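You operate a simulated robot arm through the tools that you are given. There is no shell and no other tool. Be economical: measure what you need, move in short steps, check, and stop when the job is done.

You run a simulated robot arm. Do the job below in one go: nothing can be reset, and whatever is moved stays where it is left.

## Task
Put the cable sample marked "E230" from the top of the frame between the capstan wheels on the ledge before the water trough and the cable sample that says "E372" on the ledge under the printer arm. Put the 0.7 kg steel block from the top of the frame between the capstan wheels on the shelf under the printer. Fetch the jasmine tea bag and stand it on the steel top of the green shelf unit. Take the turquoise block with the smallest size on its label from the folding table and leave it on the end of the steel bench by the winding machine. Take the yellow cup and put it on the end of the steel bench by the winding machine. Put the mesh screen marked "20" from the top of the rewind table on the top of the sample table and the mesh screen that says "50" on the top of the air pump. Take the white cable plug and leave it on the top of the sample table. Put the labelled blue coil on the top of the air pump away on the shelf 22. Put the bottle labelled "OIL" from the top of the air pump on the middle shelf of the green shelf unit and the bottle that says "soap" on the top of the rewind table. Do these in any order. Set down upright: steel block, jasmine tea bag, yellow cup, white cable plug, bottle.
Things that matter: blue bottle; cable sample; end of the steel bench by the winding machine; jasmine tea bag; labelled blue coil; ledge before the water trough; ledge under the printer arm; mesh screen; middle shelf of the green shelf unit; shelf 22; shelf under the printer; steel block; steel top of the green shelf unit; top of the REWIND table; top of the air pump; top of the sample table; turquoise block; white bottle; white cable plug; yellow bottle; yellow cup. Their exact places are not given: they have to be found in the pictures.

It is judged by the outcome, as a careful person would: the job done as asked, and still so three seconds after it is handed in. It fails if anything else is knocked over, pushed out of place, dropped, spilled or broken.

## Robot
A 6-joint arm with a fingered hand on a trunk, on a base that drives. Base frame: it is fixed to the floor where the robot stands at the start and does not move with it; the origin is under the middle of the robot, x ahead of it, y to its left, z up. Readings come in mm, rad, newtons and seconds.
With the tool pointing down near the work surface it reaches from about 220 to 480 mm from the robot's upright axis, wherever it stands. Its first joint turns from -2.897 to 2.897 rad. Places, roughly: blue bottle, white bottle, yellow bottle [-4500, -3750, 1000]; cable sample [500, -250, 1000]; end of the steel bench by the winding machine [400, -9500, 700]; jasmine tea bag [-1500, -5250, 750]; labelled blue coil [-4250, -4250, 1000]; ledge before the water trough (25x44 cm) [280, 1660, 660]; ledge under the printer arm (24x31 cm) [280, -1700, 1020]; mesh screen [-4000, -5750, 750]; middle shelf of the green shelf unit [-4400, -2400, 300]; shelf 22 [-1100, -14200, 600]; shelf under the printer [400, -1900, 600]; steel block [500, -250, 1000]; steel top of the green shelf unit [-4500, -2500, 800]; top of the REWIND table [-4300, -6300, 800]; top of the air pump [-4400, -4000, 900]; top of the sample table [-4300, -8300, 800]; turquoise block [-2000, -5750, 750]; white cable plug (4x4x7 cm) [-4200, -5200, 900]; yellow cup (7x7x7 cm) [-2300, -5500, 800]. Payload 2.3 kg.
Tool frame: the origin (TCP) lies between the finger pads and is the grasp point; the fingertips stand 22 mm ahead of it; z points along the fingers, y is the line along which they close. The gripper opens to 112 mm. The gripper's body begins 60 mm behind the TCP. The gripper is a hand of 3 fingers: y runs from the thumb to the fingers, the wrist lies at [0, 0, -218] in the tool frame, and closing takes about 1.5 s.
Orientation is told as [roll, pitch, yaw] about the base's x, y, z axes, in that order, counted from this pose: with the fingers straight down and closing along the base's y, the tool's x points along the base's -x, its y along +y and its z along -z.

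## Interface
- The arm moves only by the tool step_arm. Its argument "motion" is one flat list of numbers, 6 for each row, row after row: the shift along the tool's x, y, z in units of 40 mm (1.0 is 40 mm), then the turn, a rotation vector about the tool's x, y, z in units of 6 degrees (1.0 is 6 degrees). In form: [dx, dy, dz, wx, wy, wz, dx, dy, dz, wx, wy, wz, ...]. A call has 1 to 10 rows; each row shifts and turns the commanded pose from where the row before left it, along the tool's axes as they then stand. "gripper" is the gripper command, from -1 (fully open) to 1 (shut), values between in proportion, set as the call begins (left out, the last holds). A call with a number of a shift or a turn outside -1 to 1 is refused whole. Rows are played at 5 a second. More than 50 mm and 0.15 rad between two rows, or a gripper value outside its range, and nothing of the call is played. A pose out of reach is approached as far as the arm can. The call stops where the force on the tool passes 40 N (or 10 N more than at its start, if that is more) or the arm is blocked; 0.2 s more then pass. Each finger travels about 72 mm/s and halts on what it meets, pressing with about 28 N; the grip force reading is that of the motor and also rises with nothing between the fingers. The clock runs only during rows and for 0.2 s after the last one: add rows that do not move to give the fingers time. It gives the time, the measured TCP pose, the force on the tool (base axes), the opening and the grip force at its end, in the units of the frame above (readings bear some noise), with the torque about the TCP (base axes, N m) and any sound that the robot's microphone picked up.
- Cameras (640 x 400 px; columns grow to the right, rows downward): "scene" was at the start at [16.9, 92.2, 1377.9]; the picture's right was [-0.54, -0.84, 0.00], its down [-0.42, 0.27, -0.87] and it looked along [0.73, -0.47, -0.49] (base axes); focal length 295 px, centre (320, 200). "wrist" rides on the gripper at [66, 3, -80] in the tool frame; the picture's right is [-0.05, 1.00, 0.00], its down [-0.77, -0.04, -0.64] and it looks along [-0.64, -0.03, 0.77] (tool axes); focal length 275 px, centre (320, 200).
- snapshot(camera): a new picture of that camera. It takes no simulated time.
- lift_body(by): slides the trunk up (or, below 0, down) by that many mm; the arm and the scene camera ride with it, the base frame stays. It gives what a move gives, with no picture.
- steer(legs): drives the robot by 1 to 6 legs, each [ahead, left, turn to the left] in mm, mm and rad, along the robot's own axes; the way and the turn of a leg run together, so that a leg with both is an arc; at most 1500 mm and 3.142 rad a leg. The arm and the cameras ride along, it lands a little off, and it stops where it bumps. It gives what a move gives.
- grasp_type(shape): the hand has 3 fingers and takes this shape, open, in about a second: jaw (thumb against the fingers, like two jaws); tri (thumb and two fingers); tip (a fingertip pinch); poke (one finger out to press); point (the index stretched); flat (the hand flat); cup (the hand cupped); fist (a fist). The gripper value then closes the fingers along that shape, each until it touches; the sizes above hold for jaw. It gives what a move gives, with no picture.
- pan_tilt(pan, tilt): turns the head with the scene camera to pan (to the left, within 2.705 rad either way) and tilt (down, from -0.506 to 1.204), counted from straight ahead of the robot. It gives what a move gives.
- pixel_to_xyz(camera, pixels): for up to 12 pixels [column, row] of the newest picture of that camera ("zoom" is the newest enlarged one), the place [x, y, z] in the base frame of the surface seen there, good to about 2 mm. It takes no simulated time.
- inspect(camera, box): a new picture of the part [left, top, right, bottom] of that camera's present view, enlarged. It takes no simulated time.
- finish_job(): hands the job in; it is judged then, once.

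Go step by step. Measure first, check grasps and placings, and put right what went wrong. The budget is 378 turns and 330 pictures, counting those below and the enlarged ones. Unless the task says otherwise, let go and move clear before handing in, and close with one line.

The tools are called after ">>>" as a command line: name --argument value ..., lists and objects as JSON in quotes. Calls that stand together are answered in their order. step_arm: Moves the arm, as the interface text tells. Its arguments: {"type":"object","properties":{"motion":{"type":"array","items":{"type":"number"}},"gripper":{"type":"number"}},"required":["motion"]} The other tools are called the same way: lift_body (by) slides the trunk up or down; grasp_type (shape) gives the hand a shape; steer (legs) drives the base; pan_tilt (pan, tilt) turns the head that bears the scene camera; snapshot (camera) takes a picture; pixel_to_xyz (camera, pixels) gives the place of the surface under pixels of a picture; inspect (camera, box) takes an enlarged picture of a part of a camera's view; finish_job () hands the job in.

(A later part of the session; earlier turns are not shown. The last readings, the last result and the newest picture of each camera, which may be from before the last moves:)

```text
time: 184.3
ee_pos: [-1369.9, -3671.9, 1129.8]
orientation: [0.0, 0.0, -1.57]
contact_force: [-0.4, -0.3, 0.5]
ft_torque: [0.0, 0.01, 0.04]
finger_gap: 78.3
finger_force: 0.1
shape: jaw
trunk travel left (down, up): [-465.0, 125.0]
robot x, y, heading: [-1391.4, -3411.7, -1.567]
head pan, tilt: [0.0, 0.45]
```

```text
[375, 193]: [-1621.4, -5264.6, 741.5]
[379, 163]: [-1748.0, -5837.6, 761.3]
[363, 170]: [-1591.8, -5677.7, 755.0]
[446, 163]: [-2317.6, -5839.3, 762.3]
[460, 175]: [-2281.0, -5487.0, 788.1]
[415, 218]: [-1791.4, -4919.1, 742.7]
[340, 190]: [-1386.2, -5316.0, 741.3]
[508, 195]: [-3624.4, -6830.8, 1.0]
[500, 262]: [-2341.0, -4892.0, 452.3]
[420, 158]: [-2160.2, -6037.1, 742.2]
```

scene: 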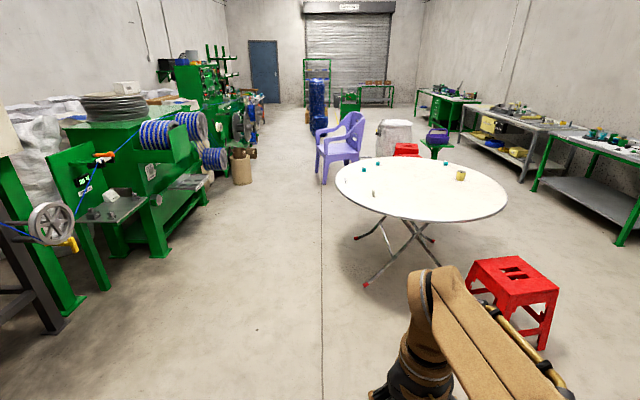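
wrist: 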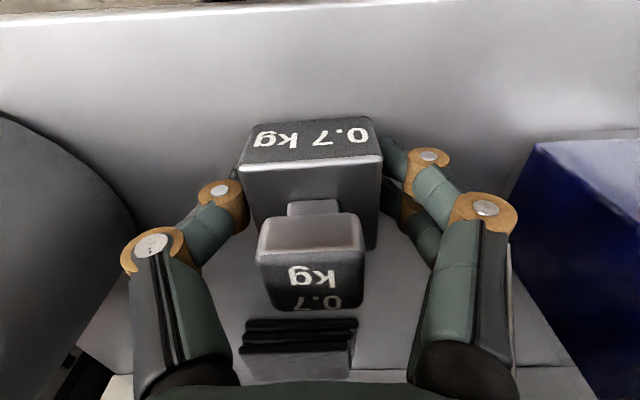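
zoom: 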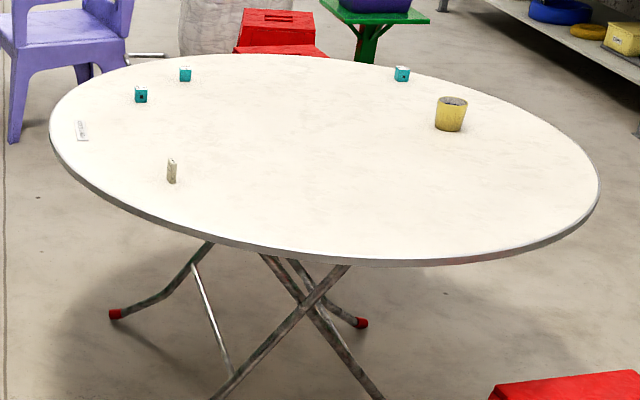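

The upright thing at zoom (172,172) → about (-1615,-5262) is probably a tea bag; another flat tag lies at zoom (82,130). I will check the table feet on the floor and drive closer.

>>> pixel_to_xyz --camera "scene" --pixels '[[366, 284], [357, 238], [432, 240], [345, 180], [395, 255], [320, 175]]'

>>> steer --legs '[[1050, 0, 0]]'

>>> pan_tilt --pan -0.1 --tilt 0.65

>>> snapshot --camera "scene"

```text
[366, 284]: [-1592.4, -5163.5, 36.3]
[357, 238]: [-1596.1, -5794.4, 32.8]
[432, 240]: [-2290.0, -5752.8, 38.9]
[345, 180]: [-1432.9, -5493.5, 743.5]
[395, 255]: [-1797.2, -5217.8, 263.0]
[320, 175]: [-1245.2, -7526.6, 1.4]
```

```text
time: 189.7
ee_pos: [-1342.0, -4717.0, 1129.6]
orientation: [-0.001, 0.001, -1.536]
contact_force: [-0.9, 0.6, 0.2]
ft_torque: [0.0, 0.0, 0.04]
finger_gap: 78.0
finger_force: 0.0
shape: jaw
trunk travel left (down, up): [-465.0, 125.0]
robot x, y, heading: [-1368.9, -4457.3, -1.533]
head pan, tilt: [0.0, 0.45]
```

```text
time: 190.4
ee_pos: [-1342.1, -4718.1, 1131.0]
orientation: [0.001, 0.001, -1.534]
contact_force: [0.1, -0.5, 0.4]
ft_torque: [-0.02, -0.01, 0.02]
finger_gap: 78.1
finger_force: 0.0
shape: jaw
trunk travel left (down, up): [-465.0, 125.0]
robot x, y, heading: [-1367.6, -4457.1, -1.528]
head pan, tilt: [-0.099, 0.649]
```

```text
274 pictures are left
```

scene: 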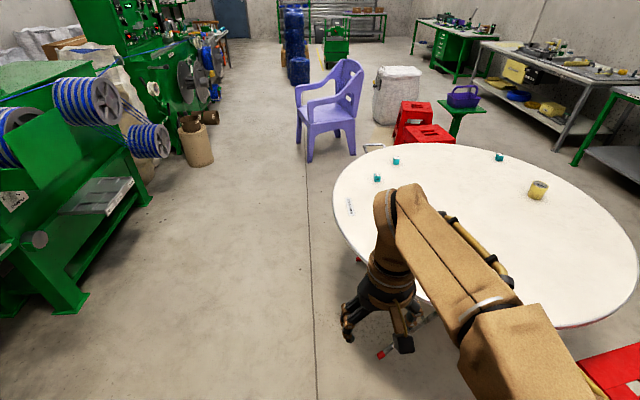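

The arm hides the bag. I will read the visible labels, then move the hand higher and aside.

>>> inspect --camera "scene" --box '[335, 145, 415, 225]'

>>> inspect --camera "scene" --box '[470, 140, 560, 210]'

>>> snapshot --camera "wrist"

```text
5.00 times, centred on (375, 185) of scene
```

zoom: 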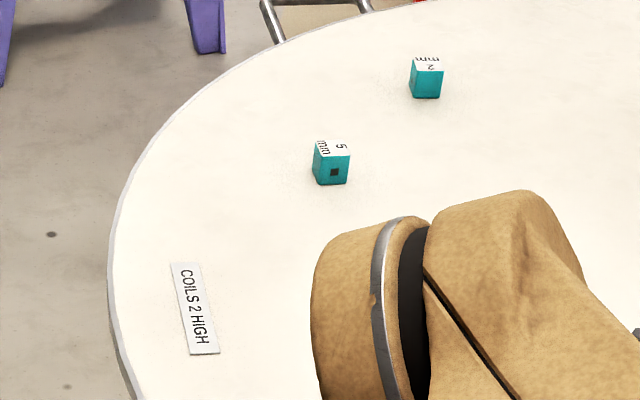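

```text
5.71 times, centred on (515, 175) of scene
```

zoom: 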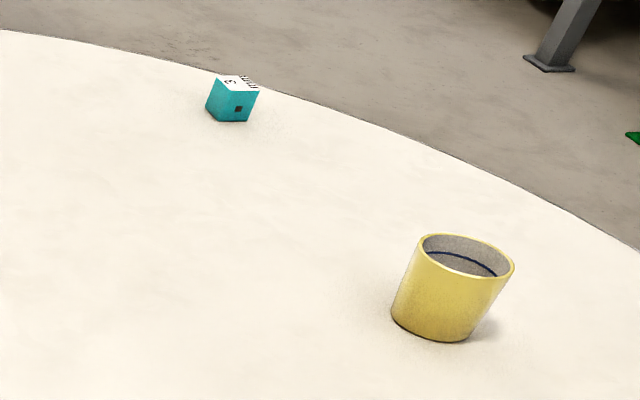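

```text
271 pictures are left
```

wrist: 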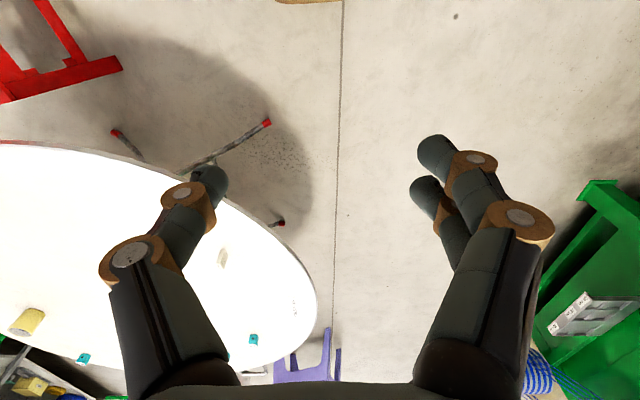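

The "2 mm" block (zoom (425,80) → about (-1748,-5838)) looks to be the smallest; the tea bag is at wrist px (222,258). I will drive to about (-1500,-4830), facing -y.

>>> steer --legs '[[0, -130, -0.04], [370, 0, 0]]'

>>> snapshot --camera "wrist"

>>> inspect --camera "wrist" --box '[180, 180, 420, 400]'

```text
time: 193.7
ee_pos: [-1488.0, -5088.7, 1130.0]
orientation: [0.001, 0.001, -1.583]
contact_force: [0.1, -0.3, -0.6]
ft_torque: [0.02, 0.03, -0.01]
finger_gap: 78.1
finger_force: 0.0
shape: jaw
trunk travel left (down, up): [-465.0, 125.0]
robot x, y, heading: [-1502.7, -4824.7, -1.584]
head pan, tilt: [-0.099, 0.649]
```

```text
270 pictures are left
```

wrist: 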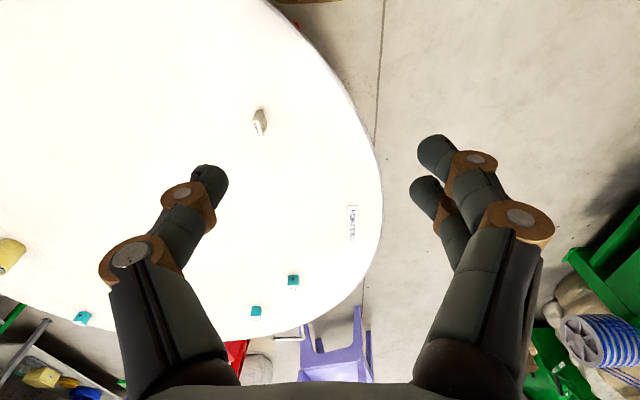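

```text
1.82 times, centred on (300, 290) of wrist
```

zoom: 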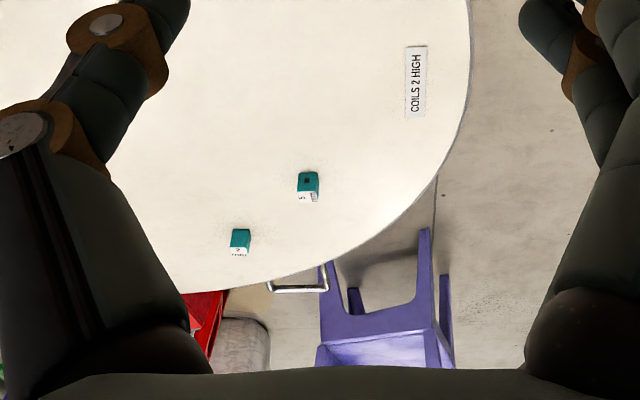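

The bag is at wrist px (259,122). I will lower the trunk 165 mm (the deck stays above the table), and measure the bag.

>>> lift_body --by -165

>>> step_arm --motion '[-0.5, -0.9, 0.5, 0, 0, 0, -0.5, -0.9, 0.5, 0, 0, 0, -0.5, -0.9, 0.5, 0, 0, 0]' --gripper -1

>>> inspect --camera "wrist" --box '[220, 100, 420, 300]'

>>> snapshot --camera "wrist"

```text
time: 195.6
ee_pos: [-1487.9, -5087.0, 965.1]
orientation: [-0.001, -0.001, -1.584]
contact_force: [-0.6, -0.6, -0.5]
ft_torque: [0.0, 0.01, 0.0]
finger_gap: 78.6
finger_force: 0.1
shape: jaw
trunk travel left (down, up): [-300.0, 290.0]
robot x, y, heading: [-1505.6, -4828.3, -1.589]
head pan, tilt: [-0.099, 0.649]
```

```text
time: 196.3
ee_pos: [-1598.2, -5146.0, 903.0]
orientation: [-0.001, -0.001, -1.582]
contact_force: [0.2, 0.1, 0.3]
ft_torque: [-0.03, 0.02, 0.05]
finger_gap: 112.0
finger_force: 0.1
shape: jaw
trunk travel left (down, up): [-300.0, 290.0]
robot x, y, heading: [-1500.7, -4826.8, -1.587]
head pan, tilt: [-0.099, 0.649]
```

```text
2.00 times, centred on (320, 200) of wrist
```

zoom: 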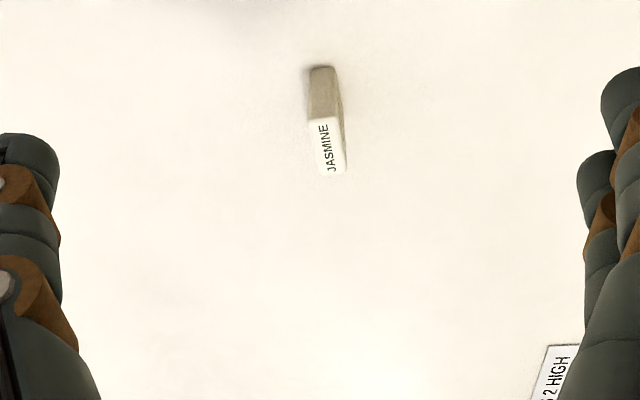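

```text
267 pictures are left
```

wrist: 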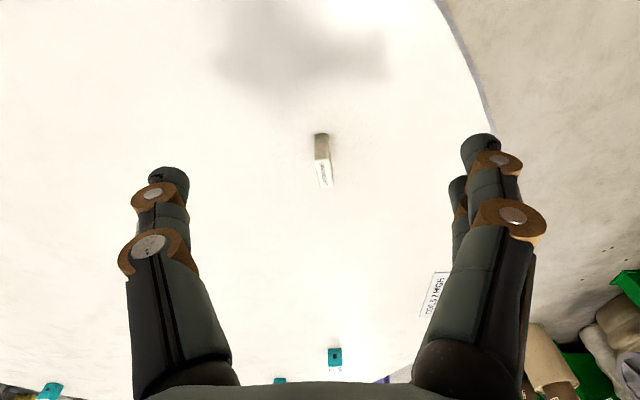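

>>> pixel_to_xyz --camera "zoom" --pixels '[[322, 68], [322, 95], [322, 118], [318, 145], [344, 165], [328, 172], [342, 110], [300, 170]]'

```text
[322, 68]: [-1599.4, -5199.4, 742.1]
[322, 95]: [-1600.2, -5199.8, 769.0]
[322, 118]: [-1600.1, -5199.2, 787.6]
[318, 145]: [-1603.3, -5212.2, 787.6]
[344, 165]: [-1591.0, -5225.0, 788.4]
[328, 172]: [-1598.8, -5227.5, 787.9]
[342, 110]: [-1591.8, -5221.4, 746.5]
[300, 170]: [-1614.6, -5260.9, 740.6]
```

The bag stands 46 mm high, ~15 mm thick in x, centred near (-1598,-5214). I will move over and down to z≈770.

>>> step_arm --motion '[-0.6, 0, 0.6, 0, 0, 0, -0.6, 0, 0.6, 0, 0, 0, -0.5, 0, 0.6, 0, 0, 0, 0, 0, 0.6, 0, 0, 0, 0, 0, 0.6, 0, 0, 0, 0, 0, 0.35, 0, 0, 0]'

>>> snapshot --camera "wrist"

```text
time: 197.8
ee_pos: [-1598.3, -5214.1, 771.1]
orientation: [-0.001, 0.001, -1.583]
contact_force: [1.5, 0.2, -0.5]
ft_torque: [0.0, 0.01, 0.02]
finger_gap: 111.8
finger_force: 0.0
shape: jaw
trunk travel left (down, up): [-300.0, 290.0]
robot x, y, heading: [-1501.1, -4825.6, -1.583]
head pan, tilt: [-0.099, 0.649]
```

```text
266 pictures are left
```

wrist: 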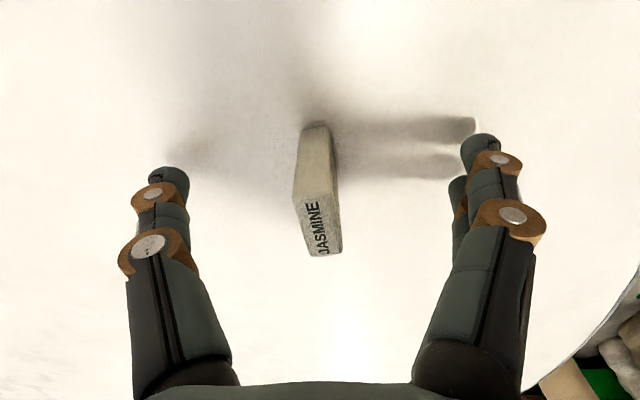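

The bag is between the fingers. I will close and lift.

>>> step_arm --motion '[0, 0, 0, 0, 0, 0, 0, 0, 0, 0, 0, 0, 0, 0, 0, 0, 0, 0, 0, 0, 0, 0, 0, 0, 0, 0, 0, 0, 0, 0, 0, 0, 0, 0, 0, 0, 0, 0, 0, 0, 0, 0, 0, 0, 0, 0, 0, 0, 0, 0, 0, 0, 0, 0]' --gripper 1

>>> step_arm --motion '[0, 0, -0.5, 0, 0, 0, 0, 0, -0.7, 0, 0, 0, 0, 0, -0.8, 0, 0, 0, 0.6, 0.5, -0.8, 0, 0, 0, 0.8, 0.8, -0.6, 0, 0, 0, 0.8, 0.8, 0, 0, 0, 0]'

>>> snapshot --camera "wrist"

```text
time: 199.8
ee_pos: [-1598.4, -5213.5, 771.7]
orientation: [0.0, 0.001, -1.583]
contact_force: [-0.2, -0.3, 0.1]
ft_torque: [-0.01, -0.04, -0.01]
finger_gap: 8.3
finger_force: 27.9
shape: jaw
trunk travel left (down, up): [-300.0, 290.0]
robot x, y, heading: [-1498.3, -4827.6, -1.582]
head pan, tilt: [-0.099, 0.649]
```

```text
refused: row 5 steps farther than a row can; nothing moved
```

```text
265 pictures are left
```

wrist: 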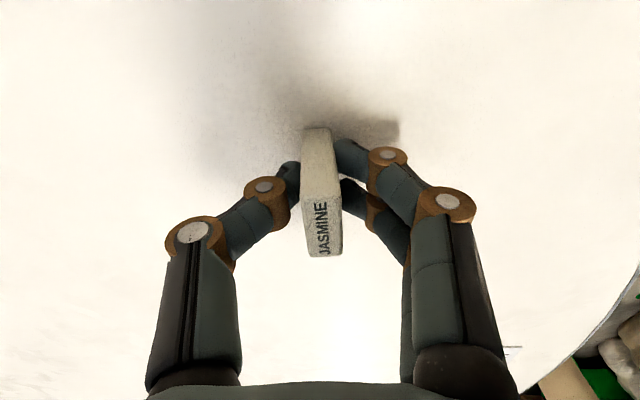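

The bag is gripped. I will lift, retract, back off and drive towards the green shelf unit facing -x.

>>> step_arm --motion '[0, 0, -0.5, 0, 0, 0, 0, 0, -0.7, 0, 0, 0, 0, 0, -0.8, 0, 0, 0, 0.5, 0.5, -0.7, 0, 0, 0, 0.7, 0.7, -0.5, 0, 0, 0, 0.8, 0.8, 0, 0, 0, 0]'

>>> steer --legs '[[-800, 0, 0], [0, 0, -1.56], [1000, 1000, 0], [700, 400, 0]]'

```text
time: 201.2
ee_pos: [-1515.3, -5134.5, 897.8]
orientation: [0.001, -0.002, -1.582]
contact_force: [0.2, 0.4, -0.3]
ft_torque: [0.02, -0.01, 0.01]
finger_gap: 7.9
finger_force: 28.2
shape: jaw
trunk travel left (down, up): [-300.0, 290.0]
robot x, y, heading: [-1503.5, -4823.2, -1.583]
head pan, tilt: [-0.099, 0.649]
```

```text
time: 212.8
ee_pos: [-2309.5, -4521.9, 897.0]
orientation: [-0.001, 0.001, 3.133]
contact_force: [-0.2, 0.1, 0.5]
ft_torque: [-0.03, -0.05, -0.01]
finger_gap: 7.9
finger_force: 28.2
shape: jaw
trunk travel left (down, up): [-300.0, 290.0]
robot x, y, heading: [-1996.2, -4532.9, 3.135]
head pan, tilt: [-0.099, 0.649]
stopped in leg 3: the robot was blocked; the commanded pose is now the measured one
```

I steered the wrong sideways sense (left is -y here) and was blocked at (-1996,-4533). I will look at what was touched before moving.

>>> pan_tilt --pan 0.9 --tilt 0.9

>>> snapshot --camera "scene"

```text
time: 214.0
ee_pos: [-2308.6, -4520.7, 897.6]
orientation: [0.0, 0.0, 3.135]
contact_force: [0.5, -0.3, -0.7]
ft_torque: [-0.02, -0.03, 0.02]
finger_gap: 8.0
finger_force: 28.1
shape: jaw
trunk travel left (down, up): [-300.0, 290.0]
robot x, y, heading: [-1999.5, -4535.7, 3.129]
head pan, tilt: [0.901, 0.901]
```

```text
264 pictures are left
```

scene: 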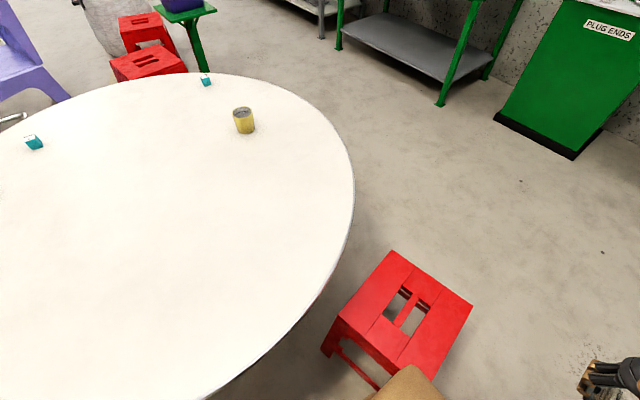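

The red stool is next to the base. I will measure it and compare with the earlier reading.

>>> pixel_to_xyz --camera "scene" --pixels '[[397, 250], [472, 303], [405, 310], [342, 318], [340, 312], [430, 370]]'

```text
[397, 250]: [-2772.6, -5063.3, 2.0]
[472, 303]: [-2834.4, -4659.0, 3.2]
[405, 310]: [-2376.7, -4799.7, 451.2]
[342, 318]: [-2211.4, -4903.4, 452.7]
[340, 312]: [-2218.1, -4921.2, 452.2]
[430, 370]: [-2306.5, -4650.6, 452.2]
```

The measured corner (-2211,-4903) projects to where the stool stood in the earlier picture, so it has not moved. I will drive right (+y), away, then on to the green shelf unit.

>>> steer --legs '[[0, -1000, 0], [0, -1050, 0], [1400, 0, 0.006]]'

>>> pan_tilt --pan 0.0 --tilt 0.5

>>> snapshot --camera "scene"

```text
time: 230.7
ee_pos: [-3670.4, -2481.2, 897.4]
orientation: [-0.001, -0.001, 3.138]
contact_force: [0.0, 0.2, -0.3]
ft_torque: [0.01, -0.03, -0.02]
finger_gap: 7.8
finger_force: 28.1
shape: jaw
trunk travel left (down, up): [-300.0, 290.0]
robot x, y, heading: [-3361.5, -2494.0, 3.136]
head pan, tilt: [0.901, 0.901]
```

```text
time: 231.8
ee_pos: [-3671.1, -2481.0, 897.9]
orientation: [0.0, 0.0, 3.137]
contact_force: [-0.1, 0.9, 0.6]
ft_torque: [-0.01, -0.01, -0.01]
finger_gap: 8.0
finger_force: 28.0
shape: jaw
trunk travel left (down, up): [-300.0, 290.0]
robot x, y, heading: [-3362.0, -2492.4, 3.137]
head pan, tilt: [0.0, 0.499]
```

```text
263 pictures are left
```

scene: 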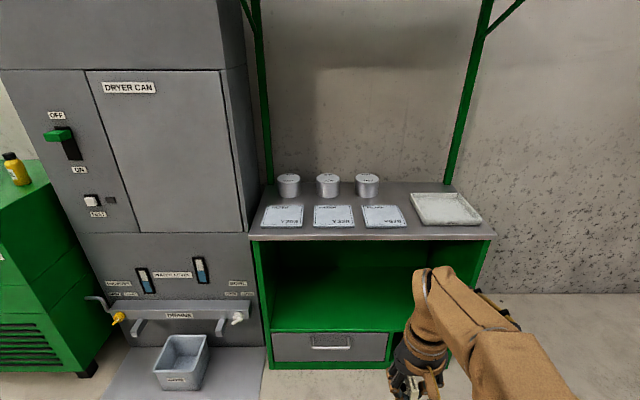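

The green shelf unit is ahead, with cups, bags and a tray on its steel top. I will enlarge and measure.

>>> inspect --camera "scene" --box '[240, 160, 500, 370]'

>>> pixel_to_xyz --camera "scene" --pixels '[[270, 238], [490, 236], [398, 192], [408, 215], [395, 232], [340, 300], [340, 328], [300, 300], [320, 245], [430, 188], [345, 205], [405, 228]]'

```text
1.90 times, centred on (370, 265) of scene
```

zoom: 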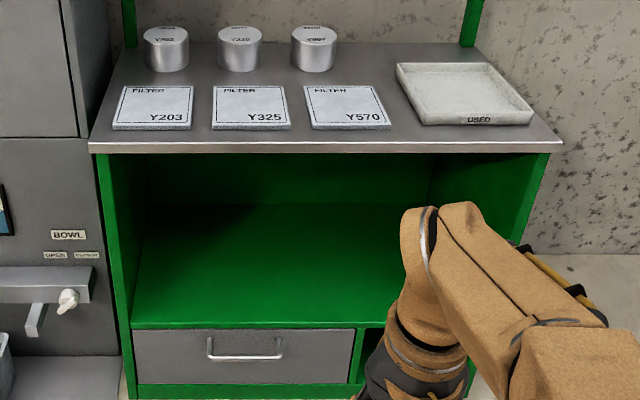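

```text
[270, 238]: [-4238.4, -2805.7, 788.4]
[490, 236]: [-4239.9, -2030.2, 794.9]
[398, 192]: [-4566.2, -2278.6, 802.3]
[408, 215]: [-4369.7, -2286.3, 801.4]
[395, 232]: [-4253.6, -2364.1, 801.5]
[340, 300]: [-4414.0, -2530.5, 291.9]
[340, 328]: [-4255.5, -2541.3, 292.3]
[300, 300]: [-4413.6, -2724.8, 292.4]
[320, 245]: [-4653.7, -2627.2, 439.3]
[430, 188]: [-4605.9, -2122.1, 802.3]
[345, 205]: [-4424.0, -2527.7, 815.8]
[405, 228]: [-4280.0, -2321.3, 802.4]
```

The steel top is z≈802 with front edge x≈-4240. A free spot is around px (408,226), between filter Y570 and the tray; I will measure their corners.

>>> pixel_to_xyz --camera "zoom" --pixels '[[388, 127], [374, 92], [422, 122], [400, 75], [410, 130], [395, 110], [410, 145], [336, 60]]'

```text
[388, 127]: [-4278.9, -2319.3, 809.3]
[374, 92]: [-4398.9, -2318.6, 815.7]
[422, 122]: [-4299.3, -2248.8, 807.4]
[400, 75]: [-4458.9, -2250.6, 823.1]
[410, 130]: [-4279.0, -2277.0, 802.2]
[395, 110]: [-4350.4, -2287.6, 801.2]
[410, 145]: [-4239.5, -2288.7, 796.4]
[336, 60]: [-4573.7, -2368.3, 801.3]
```

The gap runs from y≈-2319 to -2250. I will raise the trunk 60 mm and drive so the bag comes above (-4290,-2284).

>>> lift_body --by 60

>>> steer --legs '[[0, -197, 0], [560, 0, 0]]'

>>> snapshot --camera "wrist"

>>> snapshot --camera "scene"

```text
time: 232.8
ee_pos: [-3670.2, -2481.2, 957.5]
orientation: [0.0, 0.0, 3.139]
contact_force: [-0.1, 0.2, 0.1]
ft_torque: [-0.02, 0.0, -0.02]
finger_gap: 8.0
finger_force: 27.5
shape: jaw
trunk travel left (down, up): [-360.0, 230.0]
robot x, y, heading: [-3362.5, -2496.3, 3.134]
head pan, tilt: [0.0, 0.499]
```

```text
time: 237.2
ee_pos: [-4229.8, -2283.2, 957.5]
orientation: [0.001, 0.0, 3.137]
contact_force: [0.3, 0.0, -1.3]
ft_torque: [-0.01, 0.0, -0.03]
finger_gap: 7.7
finger_force: 27.9
shape: jaw
trunk travel left (down, up): [-360.0, 230.0]
robot x, y, heading: [-3918.9, -2295.7, 3.138]
head pan, tilt: [0.0, 0.499]
```

```text
261 pictures are left
```

wrist: 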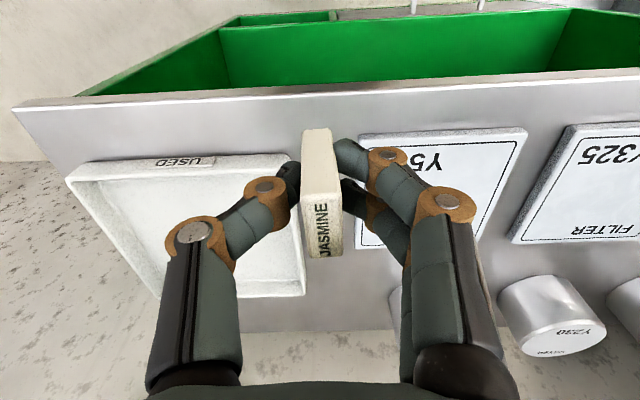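

```text
260 pictures are left
```

scene: 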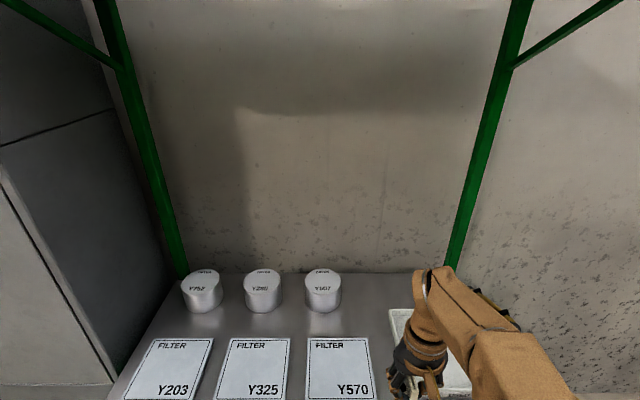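

In line with the gap. I will advance 58 mm and lower to z≈833.

>>> step_arm --motion '[-0.7, 0, 0.4, 0, 0, 0, -0.75, 0, 0.4, 0, 0, 0, 0, 0, 0.7, 0, 0, 0, 0, 0, 0.7, 0, 0, 0, 0, 0, 0.6, 0, 0, 0, 0, 0, 0.2, 0, 0, 0]'

>>> snapshot --camera "wrist"

```text
time: 238.6
ee_pos: [-4287.0, -2282.4, 837.6]
orientation: [0.0, 0.001, 3.138]
contact_force: [-0.4, 0.7, 0.0]
ft_torque: [0.0, -0.01, 0.01]
finger_gap: 7.9
finger_force: 28.0
shape: jaw
trunk travel left (down, up): [-360.0, 230.0]
robot x, y, heading: [-3919.5, -2298.7, 3.139]
head pan, tilt: [0.0, 0.499]
```

```text
259 pictures are left
```

wrist: 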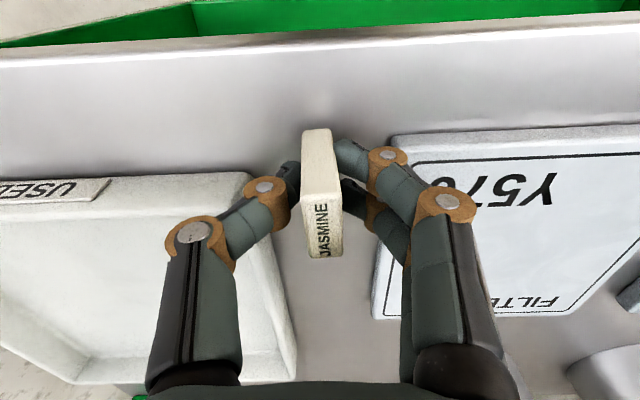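

I will lower 6 mm and open slightly (gap ≈26 mm).

>>> step_arm --motion '[0, 0, 0.12, 0, 0, 0, 0, 0, 0.03, 0, 0, 0]'

>>> step_arm --motion '[0, 0, 0, 0, 0, 0, 0, 0, 0, 0, 0, 0, 0, 0, 0, 0, 0, 0]' --gripper 0.53

>>> snapshot --camera "wrist"

```text
time: 239.2
ee_pos: [-4287.3, -2283.0, 831.1]
orientation: [0.0, 0.0, 3.139]
contact_force: [-0.2, 0.4, 0.2]
ft_torque: [-0.02, 0.02, -0.01]
finger_gap: 8.0
finger_force: 28.3
shape: jaw
trunk travel left (down, up): [-360.0, 230.0]
robot x, y, heading: [-3922.5, -2295.8, 3.137]
head pan, tilt: [0.0, 0.499]
```

```text
time: 240.0
ee_pos: [-4287.7, -2283.2, 832.1]
orientation: [-0.001, -0.001, 3.138]
contact_force: [-0.8, -0.1, -0.1]
ft_torque: [-0.02, -0.01, -0.03]
finger_gap: 26.2
finger_force: 0.1
shape: jaw
trunk travel left (down, up): [-360.0, 230.0]
robot x, y, heading: [-3917.7, -2294.4, 3.136]
head pan, tilt: [0.0, 0.499]
```

```text
258 pictures are left
```

wrist: 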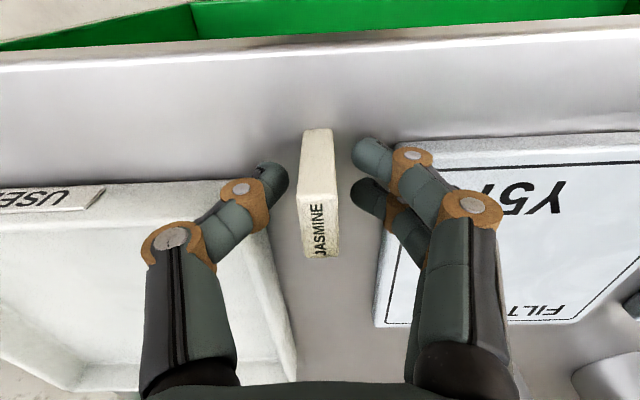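

The tea bag stands on the steel top. I will rise, back off, and go over to the air pump.

>>> step_arm --motion '[0, 0, -0.4, 0, 0, 0, 0, 0, -0.7, 0, 0, 0, 0, 0, -0.9, 0, 0, 0, 0, 0, -0.9, 0, 0, 0]'

>>> snapshot --camera "wrist"

>>> steer --legs '[[-500, 0, 0], [0, 1400, 0], [0, 300, 0]]'

>>> pan_tilt --pan 0.0 --tilt 0.45

>>> snapshot --camera "scene"

```text
time: 241.0
ee_pos: [-4286.8, -2283.2, 947.8]
orientation: [0.0, 0.0, 3.139]
contact_force: [0.4, 1.7, 0.4]
ft_torque: [-0.02, 0.01, 0.01]
finger_gap: 26.2
finger_force: 0.1
shape: jaw
trunk travel left (down, up): [-360.0, 230.0]
robot x, y, heading: [-3918.2, -2295.9, 3.141]
head pan, tilt: [0.0, 0.499]
```

```text
257 pictures are left
```

wrist: 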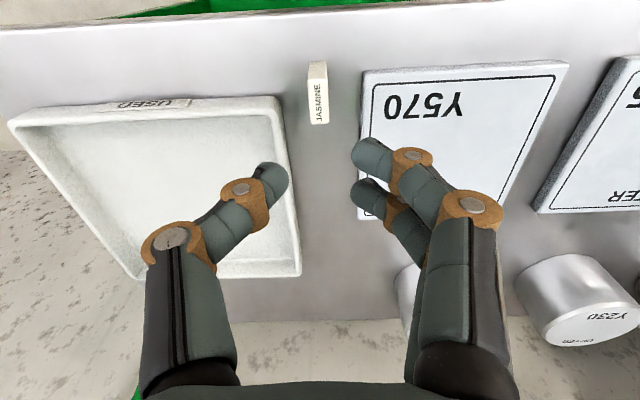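

```text
time: 252.3
ee_pos: [-3771.2, -4006.4, 947.9]
orientation: [0.0, 0.0, -3.124]
contact_force: [-0.3, -0.3, -0.6]
ft_torque: [0.0, 0.03, -0.01]
finger_gap: 26.2
finger_force: 0.1
shape: jaw
trunk travel left (down, up): [-360.0, 230.0]
robot x, y, heading: [-3403.8, -4012.3, -3.126]
head pan, tilt: [0.0, 0.499]
```

```text
time: 252.9
ee_pos: [-3771.1, -4005.4, 948.2]
orientation: [-0.001, -0.001, -3.125]
contact_force: [0.1, -0.8, 0.2]
ft_torque: [0.02, -0.02, -0.03]
finger_gap: 25.8
finger_force: 0.1
shape: jaw
trunk travel left (down, up): [-360.0, 230.0]
robot x, y, heading: [-3400.1, -4007.4, -3.127]
head pan, tilt: [0.0, 0.45]
```

```text
256 pictures are left
```

scene: 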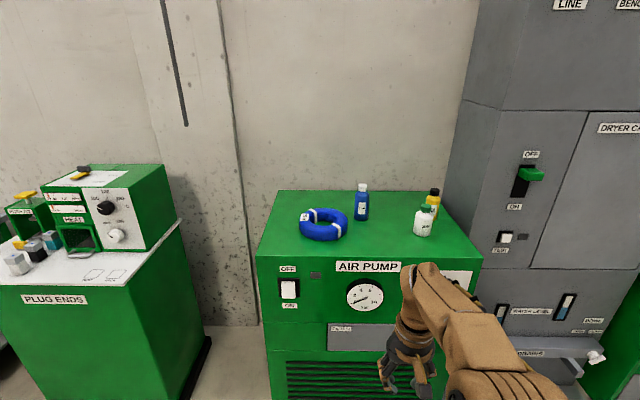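

>>> inspect --camera "scene" --box '[260, 170, 460, 270]'

>>> pixel_to_xyz --camera "scene" --pixels '[[362, 205], [362, 185], [423, 225], [426, 208], [434, 200], [433, 191], [300, 225], [345, 228], [322, 210], [350, 250], [260, 250], [480, 255]]'

>>> inspect --camera "scene" --box '[0, 160, 200, 310]'

```text
3.20 times, centred on (360, 220) of scene
```

zoom: 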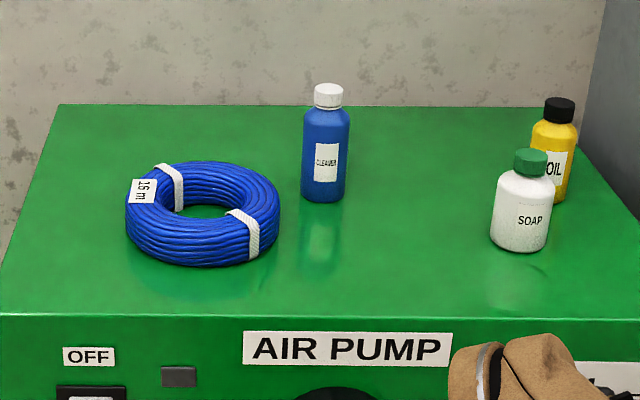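

```text
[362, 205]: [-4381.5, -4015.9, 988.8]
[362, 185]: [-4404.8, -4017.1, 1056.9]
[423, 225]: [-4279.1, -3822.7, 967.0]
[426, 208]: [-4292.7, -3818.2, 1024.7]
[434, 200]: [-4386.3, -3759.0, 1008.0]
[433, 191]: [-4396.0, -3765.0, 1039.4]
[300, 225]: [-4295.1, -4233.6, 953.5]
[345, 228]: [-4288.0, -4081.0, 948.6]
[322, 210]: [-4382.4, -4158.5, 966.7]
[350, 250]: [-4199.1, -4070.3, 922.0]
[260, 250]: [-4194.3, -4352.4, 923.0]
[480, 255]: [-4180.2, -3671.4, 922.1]
```

```text
2.67 times, centred on (100, 235) of scene
```

zoom: 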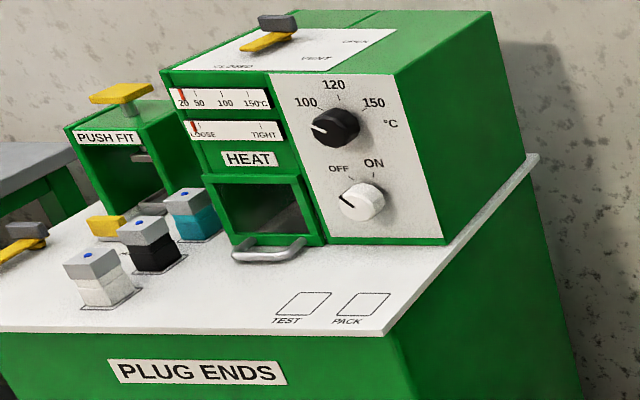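

Readings: SOAP ≈(-4300,-3820), OIL ≈(-4405,-3762), CLEANER ≈(-4405,-4016), coil ≈(-4335,-4158), pump top z≈922. I will raise the trunk 145 mm and drive the open hand over SOAP.

>>> lift_body --by 145

>>> steer --legs '[[0, -188, -0.0156], [480, 0, 0]]'

>>> step_arm --motion '[0, 0, 0, 0, 0, 0, 0, 0, 0, 0, 0, 0, 0, 0, 0, 0, 0, 0, 0, 0, 0, 0, 0, 0, 0, 0, 0, 0, 0, 0]' --gripper -1

>>> snapshot --camera "wrist"

```text
time: 254.6
ee_pos: [-3770.1, -4006.6, 1092.6]
orientation: [-0.001, 0.0, -3.124]
contact_force: [0.0, 0.3, 0.6]
ft_torque: [-0.01, 0.0, 0.02]
finger_gap: 26.1
finger_force: 0.0
shape: jaw
trunk travel left (down, up): [-505.0, 85.0]
robot x, y, heading: [-3402.1, -4009.0, -3.126]
head pan, tilt: [0.0, 0.45]
```

```text
time: 258.6
ee_pos: [-4250.7, -3814.4, 1092.4]
orientation: [0.0, 0.0, 3.14]
contact_force: [-1.2, 0.2, 0.7]
ft_torque: [0.03, -0.01, -0.01]
finger_gap: 26.2
finger_force: 0.0
shape: jaw
trunk travel left (down, up): [-505.0, 85.0]
robot x, y, heading: [-3881.1, -3825.1, 3.144]
head pan, tilt: [0.0, 0.45]
```

```text
time: 259.8
ee_pos: [-4248.7, -3814.1, 1092.5]
orientation: [-0.001, 0.0, 3.14]
contact_force: [0.4, -0.6, 0.6]
ft_torque: [-0.03, 0.02, 0.01]
finger_gap: 111.9
finger_force: 0.1
shape: jaw
trunk travel left (down, up): [-505.0, 85.0]
robot x, y, heading: [-3882.5, -3828.3, 3.139]
head pan, tilt: [0.0, 0.45]
```

```text
253 pictures are left
```

wrist: 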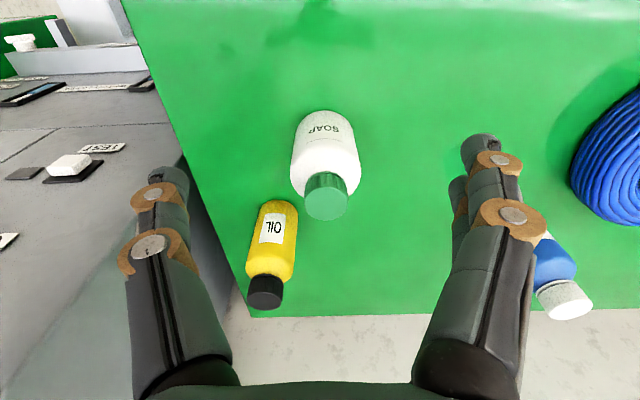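

>>> pixel_to_xyz --camera "wrist" --pixels '[[326, 205], [326, 180], [325, 130], [292, 150], [358, 150], [326, 115], [263, 292], [272, 225], [263, 275], [250, 315]]'

```text
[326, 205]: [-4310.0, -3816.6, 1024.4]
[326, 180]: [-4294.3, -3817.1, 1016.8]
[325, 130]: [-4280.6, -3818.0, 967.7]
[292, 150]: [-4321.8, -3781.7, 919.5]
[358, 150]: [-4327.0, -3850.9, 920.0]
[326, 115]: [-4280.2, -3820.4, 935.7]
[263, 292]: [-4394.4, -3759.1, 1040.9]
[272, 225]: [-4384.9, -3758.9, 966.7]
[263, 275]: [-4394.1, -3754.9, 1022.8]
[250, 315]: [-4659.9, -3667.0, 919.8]
```

SOAP's centre is about (-4308,-3818), top z≈1026. I will advance 58 mm and descend to z≈982.

>>> step_arm --motion '[-0.7, 0.1, 0, 0, 0, 0, -0.78, 0, 0, 0, 0, 0, 0, 0, 0.7, 0, 0, 0, 0, 0, 0.7, 0, 0, 0, 0, 0, 0.7, 0, 0, 0, 0, 0, 0.65, 0, 0, 0]'

>>> snapshot --camera "wrist"

```text
time: 261.2
ee_pos: [-4309.3, -3815.8, 983.0]
orientation: [0.002, -0.001, 3.14]
contact_force: [-0.5, -0.6, 0.4]
ft_torque: [0.02, -0.02, -0.03]
finger_gap: 112.0
finger_force: 0.1
shape: jaw
trunk travel left (down, up): [-505.0, 85.0]
robot x, y, heading: [-3884.0, -3825.7, 3.138]
head pan, tilt: [0.0, 0.45]
```

```text
252 pictures are left
```

wrist: 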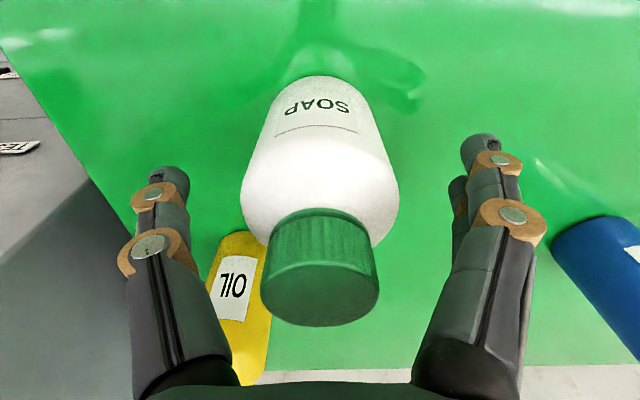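

SOAP is centred. I will go 7 mm lower, close and lift.

>>> step_arm --motion '[0, 0, 0.17, 0, 0, 0]'

>>> step_arm --motion '[0, 0, 0, 0, 0, 0, 0, 0, 0, 0, 0, 0, 0, 0, 0, 0, 0, 0, 0, 0, 0, 0, 0, 0, 0, 0, 0, 0, 0, 0, 0, 0, 0, 0, 0, 0]' --gripper 1

>>> step_arm --motion '[0, 0, -0.3, 0, 0, 0, 0, 0, -0.5, 0, 0, 0, 0, 0, -0.7, 0, 0, 0, 0, 0, -0.7, 0, 0, 0, 0, 0, -0.7, 0, 0, 0]'

>>> snapshot --camera "wrist"

```text
time: 261.6
ee_pos: [-4307.7, -3817.0, 976.7]
orientation: [-0.001, 0.001, 3.14]
contact_force: [0.5, -0.1, 0.1]
ft_torque: [0.01, 0.01, -0.02]
finger_gap: 112.0
finger_force: 0.0
shape: jaw
trunk travel left (down, up): [-505.0, 85.0]
robot x, y, heading: [-3881.0, -3825.5, 3.137]
head pan, tilt: [0.0, 0.45]
```

```text
time: 263.0
ee_pos: [-4307.8, -3815.6, 977.0]
orientation: [0.0, -0.001, 3.14]
contact_force: [0.9, -0.2, 0.1]
ft_torque: [0.01, -0.01, 0.01]
finger_gap: 48.8
finger_force: 27.4
shape: jaw
trunk travel left (down, up): [-505.0, 85.0]
robot x, y, heading: [-3883.2, -3822.9, 3.139]
head pan, tilt: [0.0, 0.45]
```

```text
time: 264.2
ee_pos: [-4306.1, -3818.1, 1092.7]
orientation: [-0.002, 0.001, 3.139]
contact_force: [0.5, 0.5, -2.3]
ft_torque: [-0.01, -0.02, 0.0]
finger_gap: 49.1
finger_force: 27.8
shape: jaw
trunk travel left (down, up): [-505.0, 85.0]
robot x, y, heading: [-3882.5, -3824.6, 3.142]
head pan, tilt: [0.0, 0.45]
```

```text
251 pictures are left
```

wrist: 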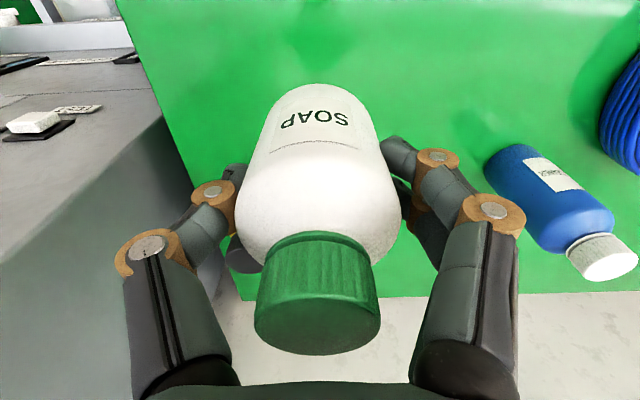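

SOAP is held. I will back off and drive left along the corridor to the rewind table.

>>> steer --legs '[[-500, 0, 0], [0, 1400, 0], [0, 900, 0]]'

>>> pan_tilt --pan 0.1 --tilt 0.55

>>> snapshot --camera "scene"

```text
time: 278.2
ee_pos: [-3767.9, -6142.2, 1091.9]
orientation: [0.001, 0.001, -3.129]
contact_force: [-0.5, -0.5, -2.1]
ft_torque: [-0.03, 0.01, 0.0]
finger_gap: 48.7
finger_force: 27.6
shape: jaw
trunk travel left (down, up): [-505.0, 85.0]
robot x, y, heading: [-3344.1, -6147.0, -3.125]
head pan, tilt: [0.0, 0.45]
```

```text
time: 278.9
ee_pos: [-3768.1, -6140.4, 1091.5]
orientation: [-0.001, 0.0, -3.128]
contact_force: [-0.8, 0.0, -1.6]
ft_torque: [-0.01, 0.01, -0.01]
finger_gap: 48.8
finger_force: 28.1
shape: jaw
trunk travel left (down, up): [-505.0, 85.0]
robot x, y, heading: [-3344.2, -6140.4, -3.122]
head pan, tilt: [0.099, 0.55]
```

```text
250 pictures are left
```

scene: 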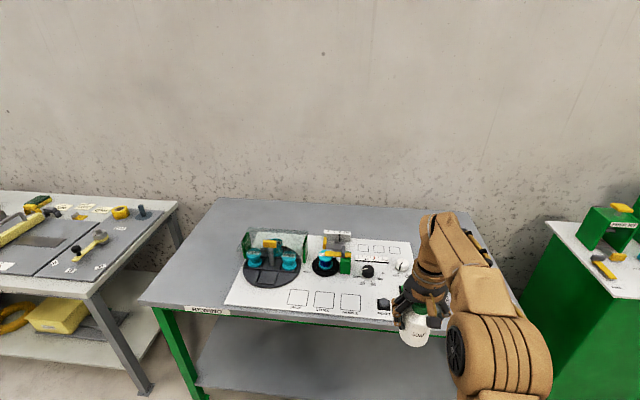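

The REWIND table is ahead; its right end (with the screens) is hidden by the arm. I will shift right ~600 mm and look.

>>> steer --legs '[[0, -600, -0.016]]'

>>> pan_tilt --pan 0.3 --tilt 0.6

>>> snapshot --camera "scene"

>>> inspect --camera "scene" --box '[200, 150, 420, 300]'

```text
time: 282.3
ee_pos: [-3772.3, -5527.4, 1090.2]
orientation: [0.0, -0.001, 3.137]
contact_force: [0.5, 0.3, -2.6]
ft_torque: [0.02, 0.01, 0.01]
finger_gap: 48.6
finger_force: 28.0
shape: jaw
trunk travel left (down, up): [-505.0, 85.0]
robot x, y, heading: [-3346.8, -5533.1, 3.139]
head pan, tilt: [0.099, 0.55]
```

```text
time: 283.0
ee_pos: [-3771.9, -5527.8, 1091.5]
orientation: [-0.002, -0.001, 3.139]
contact_force: [0.0, 0.2, -2.5]
ft_torque: [0.0, 0.0, 0.02]
finger_gap: 48.6
finger_force: 27.9
shape: jaw
trunk travel left (down, up): [-505.0, 85.0]
robot x, y, heading: [-3347.4, -5536.7, 3.136]
head pan, tilt: [0.3, 0.6]
```

```text
249 pictures are left
```

scene: 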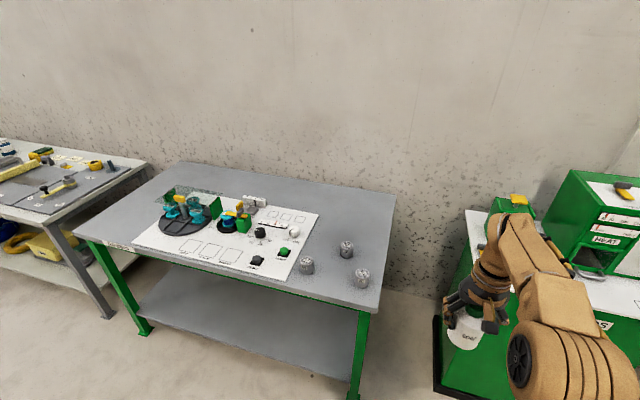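

```text
2.67 times, centred on (310, 225) of scene
```

zoom: 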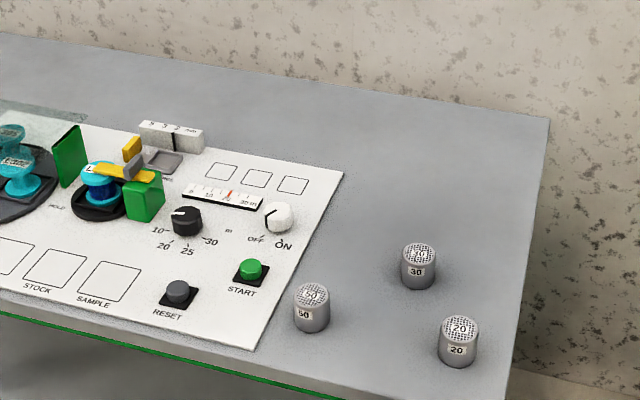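

The screens are 50 (zoom 311,308), 30 (418,266), 20 (458,340). I will measure them and a free spot behind for SOAP.

>>> pixel_to_xyz --camera "zoom" --pixels '[[312, 294], [312, 325], [419, 252], [418, 282], [459, 327], [458, 360], [420, 200], [400, 160], [500, 200], [340, 172], [300, 345], [545, 130]]'

>>> pixel_to_xyz --camera "scene" --pixels '[[377, 312], [80, 235], [395, 195], [180, 160], [290, 282], [470, 215]]'

```text
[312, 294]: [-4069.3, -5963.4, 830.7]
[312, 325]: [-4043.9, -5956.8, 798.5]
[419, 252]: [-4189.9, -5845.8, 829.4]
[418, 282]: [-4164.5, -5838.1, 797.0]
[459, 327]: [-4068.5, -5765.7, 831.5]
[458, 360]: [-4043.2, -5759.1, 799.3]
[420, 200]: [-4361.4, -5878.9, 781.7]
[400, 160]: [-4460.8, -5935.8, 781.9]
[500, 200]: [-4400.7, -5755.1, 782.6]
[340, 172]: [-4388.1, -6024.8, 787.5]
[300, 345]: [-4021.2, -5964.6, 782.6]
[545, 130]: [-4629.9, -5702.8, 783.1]
```

```text
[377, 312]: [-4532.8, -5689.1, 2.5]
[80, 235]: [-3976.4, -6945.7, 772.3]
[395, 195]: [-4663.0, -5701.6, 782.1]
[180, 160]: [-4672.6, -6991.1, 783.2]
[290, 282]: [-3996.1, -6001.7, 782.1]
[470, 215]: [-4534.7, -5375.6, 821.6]
```

Table top z≈782 (front x≈-3985). I will put SOAP at about (-4180,-5945), between 50, 30 and the panel.

>>> steer --legs '[[0, 417, 0], [390, 0, 0]]'

>>> lift_body --by -120

>>> snapshot --camera "wrist"

```text
time: 287.7
ee_pos: [-4169.7, -5944.1, 1092.1]
orientation: [0.0, -0.001, 3.142]
contact_force: [-0.1, -0.3, -1.9]
ft_torque: [0.03, 0.01, 0.0]
finger_gap: 48.6
finger_force: 28.3
shape: jaw
trunk travel left (down, up): [-505.0, 85.0]
robot x, y, heading: [-3745.2, -5955.0, -3.14]
head pan, tilt: [0.3, 0.6]
```

```text
time: 289.2
ee_pos: [-4169.2, -5944.6, 971.6]
orientation: [0.0, 0.001, 3.142]
contact_force: [-0.6, -0.1, -2.2]
ft_torque: [0.02, 0.0, 0.03]
finger_gap: 48.4
finger_force: 27.8
shape: jaw
trunk travel left (down, up): [-385.0, 205.0]
robot x, y, heading: [-3744.0, -5951.9, -3.14]
head pan, tilt: [0.3, 0.6]
```

```text
247 pictures are left
```

wrist: 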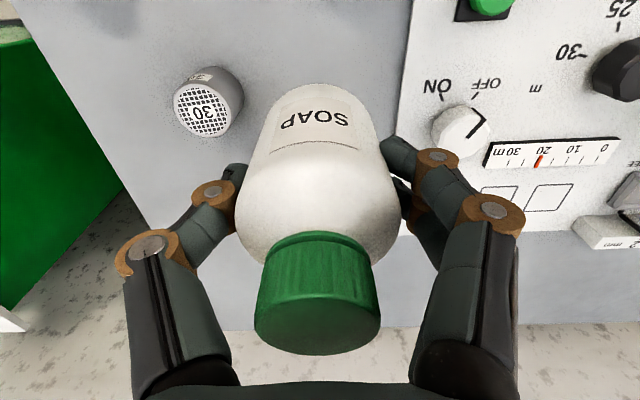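

I will check the knob and panel edge positions relative to the finger path.

>>> pixel_to_xyz --camera "wrist" --pixels '[[440, 125], [455, 150], [408, 60], [397, 130], [205, 110], [235, 90], [450, 210]]'

```text
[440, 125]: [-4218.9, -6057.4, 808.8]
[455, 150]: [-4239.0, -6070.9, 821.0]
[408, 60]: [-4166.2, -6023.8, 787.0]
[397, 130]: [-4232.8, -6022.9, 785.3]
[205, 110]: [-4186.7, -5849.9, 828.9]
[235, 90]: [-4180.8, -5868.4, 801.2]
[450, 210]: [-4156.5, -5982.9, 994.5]
```

All clear (knob at y≤-6057, panel edge -6023). I will lower SOAP about 133 mm.

>>> step_arm --motion '[0, 0, 0.7, 0, 0, 0, 0, 0, 0.7, 0, 0, 0, 0, 0, 0.7, 0, 0, 0, 0, 0, 0.6, 0, 0, 0, 0, 0, 0.4, 0, 0, 0, 0, 0, 0.15, 0, 0, 0]'

>>> step_arm --motion '[0, 0, 0.08, 0, 0, 0, 0, 0, 0.03, 0, 0, 0]'

```text
time: 290.6
ee_pos: [-4169.0, -5944.5, 841.2]
orientation: [0.0, 0.0, 3.142]
contact_force: [-0.1, 0.6, -1.9]
ft_torque: [0.0, 0.02, 0.01]
finger_gap: 48.7
finger_force: 28.1
shape: jaw
trunk travel left (down, up): [-385.0, 205.0]
robot x, y, heading: [-3743.4, -5949.9, -3.14]
head pan, tilt: [0.3, 0.6]
```

```text
time: 291.2
ee_pos: [-4167.7, -5945.2, 837.1]
orientation: [-0.001, 0.0, 3.143]
contact_force: [0.6, -0.1, -1.7]
ft_torque: [0.0, 0.01, -0.01]
finger_gap: 48.8
finger_force: 27.8
shape: jaw
trunk travel left (down, up): [-385.0, 205.0]
robot x, y, heading: [-3742.7, -5953.2, -3.142]
head pan, tilt: [0.3, 0.6]
```

>>> step_arm --motion '[0, 0, 0.03, 0, 0, 0, 0, 0, 0.02, 0, 0, 0, 0, 0, 0, 0, 0, 0]'

```text
time: 292.0
ee_pos: [-4168.7, -5943.9, 835.7]
orientation: [0.001, -0.002, 3.141]
contact_force: [-0.4, -0.4, 6.8]
ft_torque: [0.01, 0.05, -0.01]
finger_gap: 48.5
finger_force: 27.9
shape: jaw
trunk travel left (down, up): [-385.0, 205.0]
robot x, y, heading: [-3739.6, -5953.3, -3.144]
head pan, tilt: [0.3, 0.6]
```

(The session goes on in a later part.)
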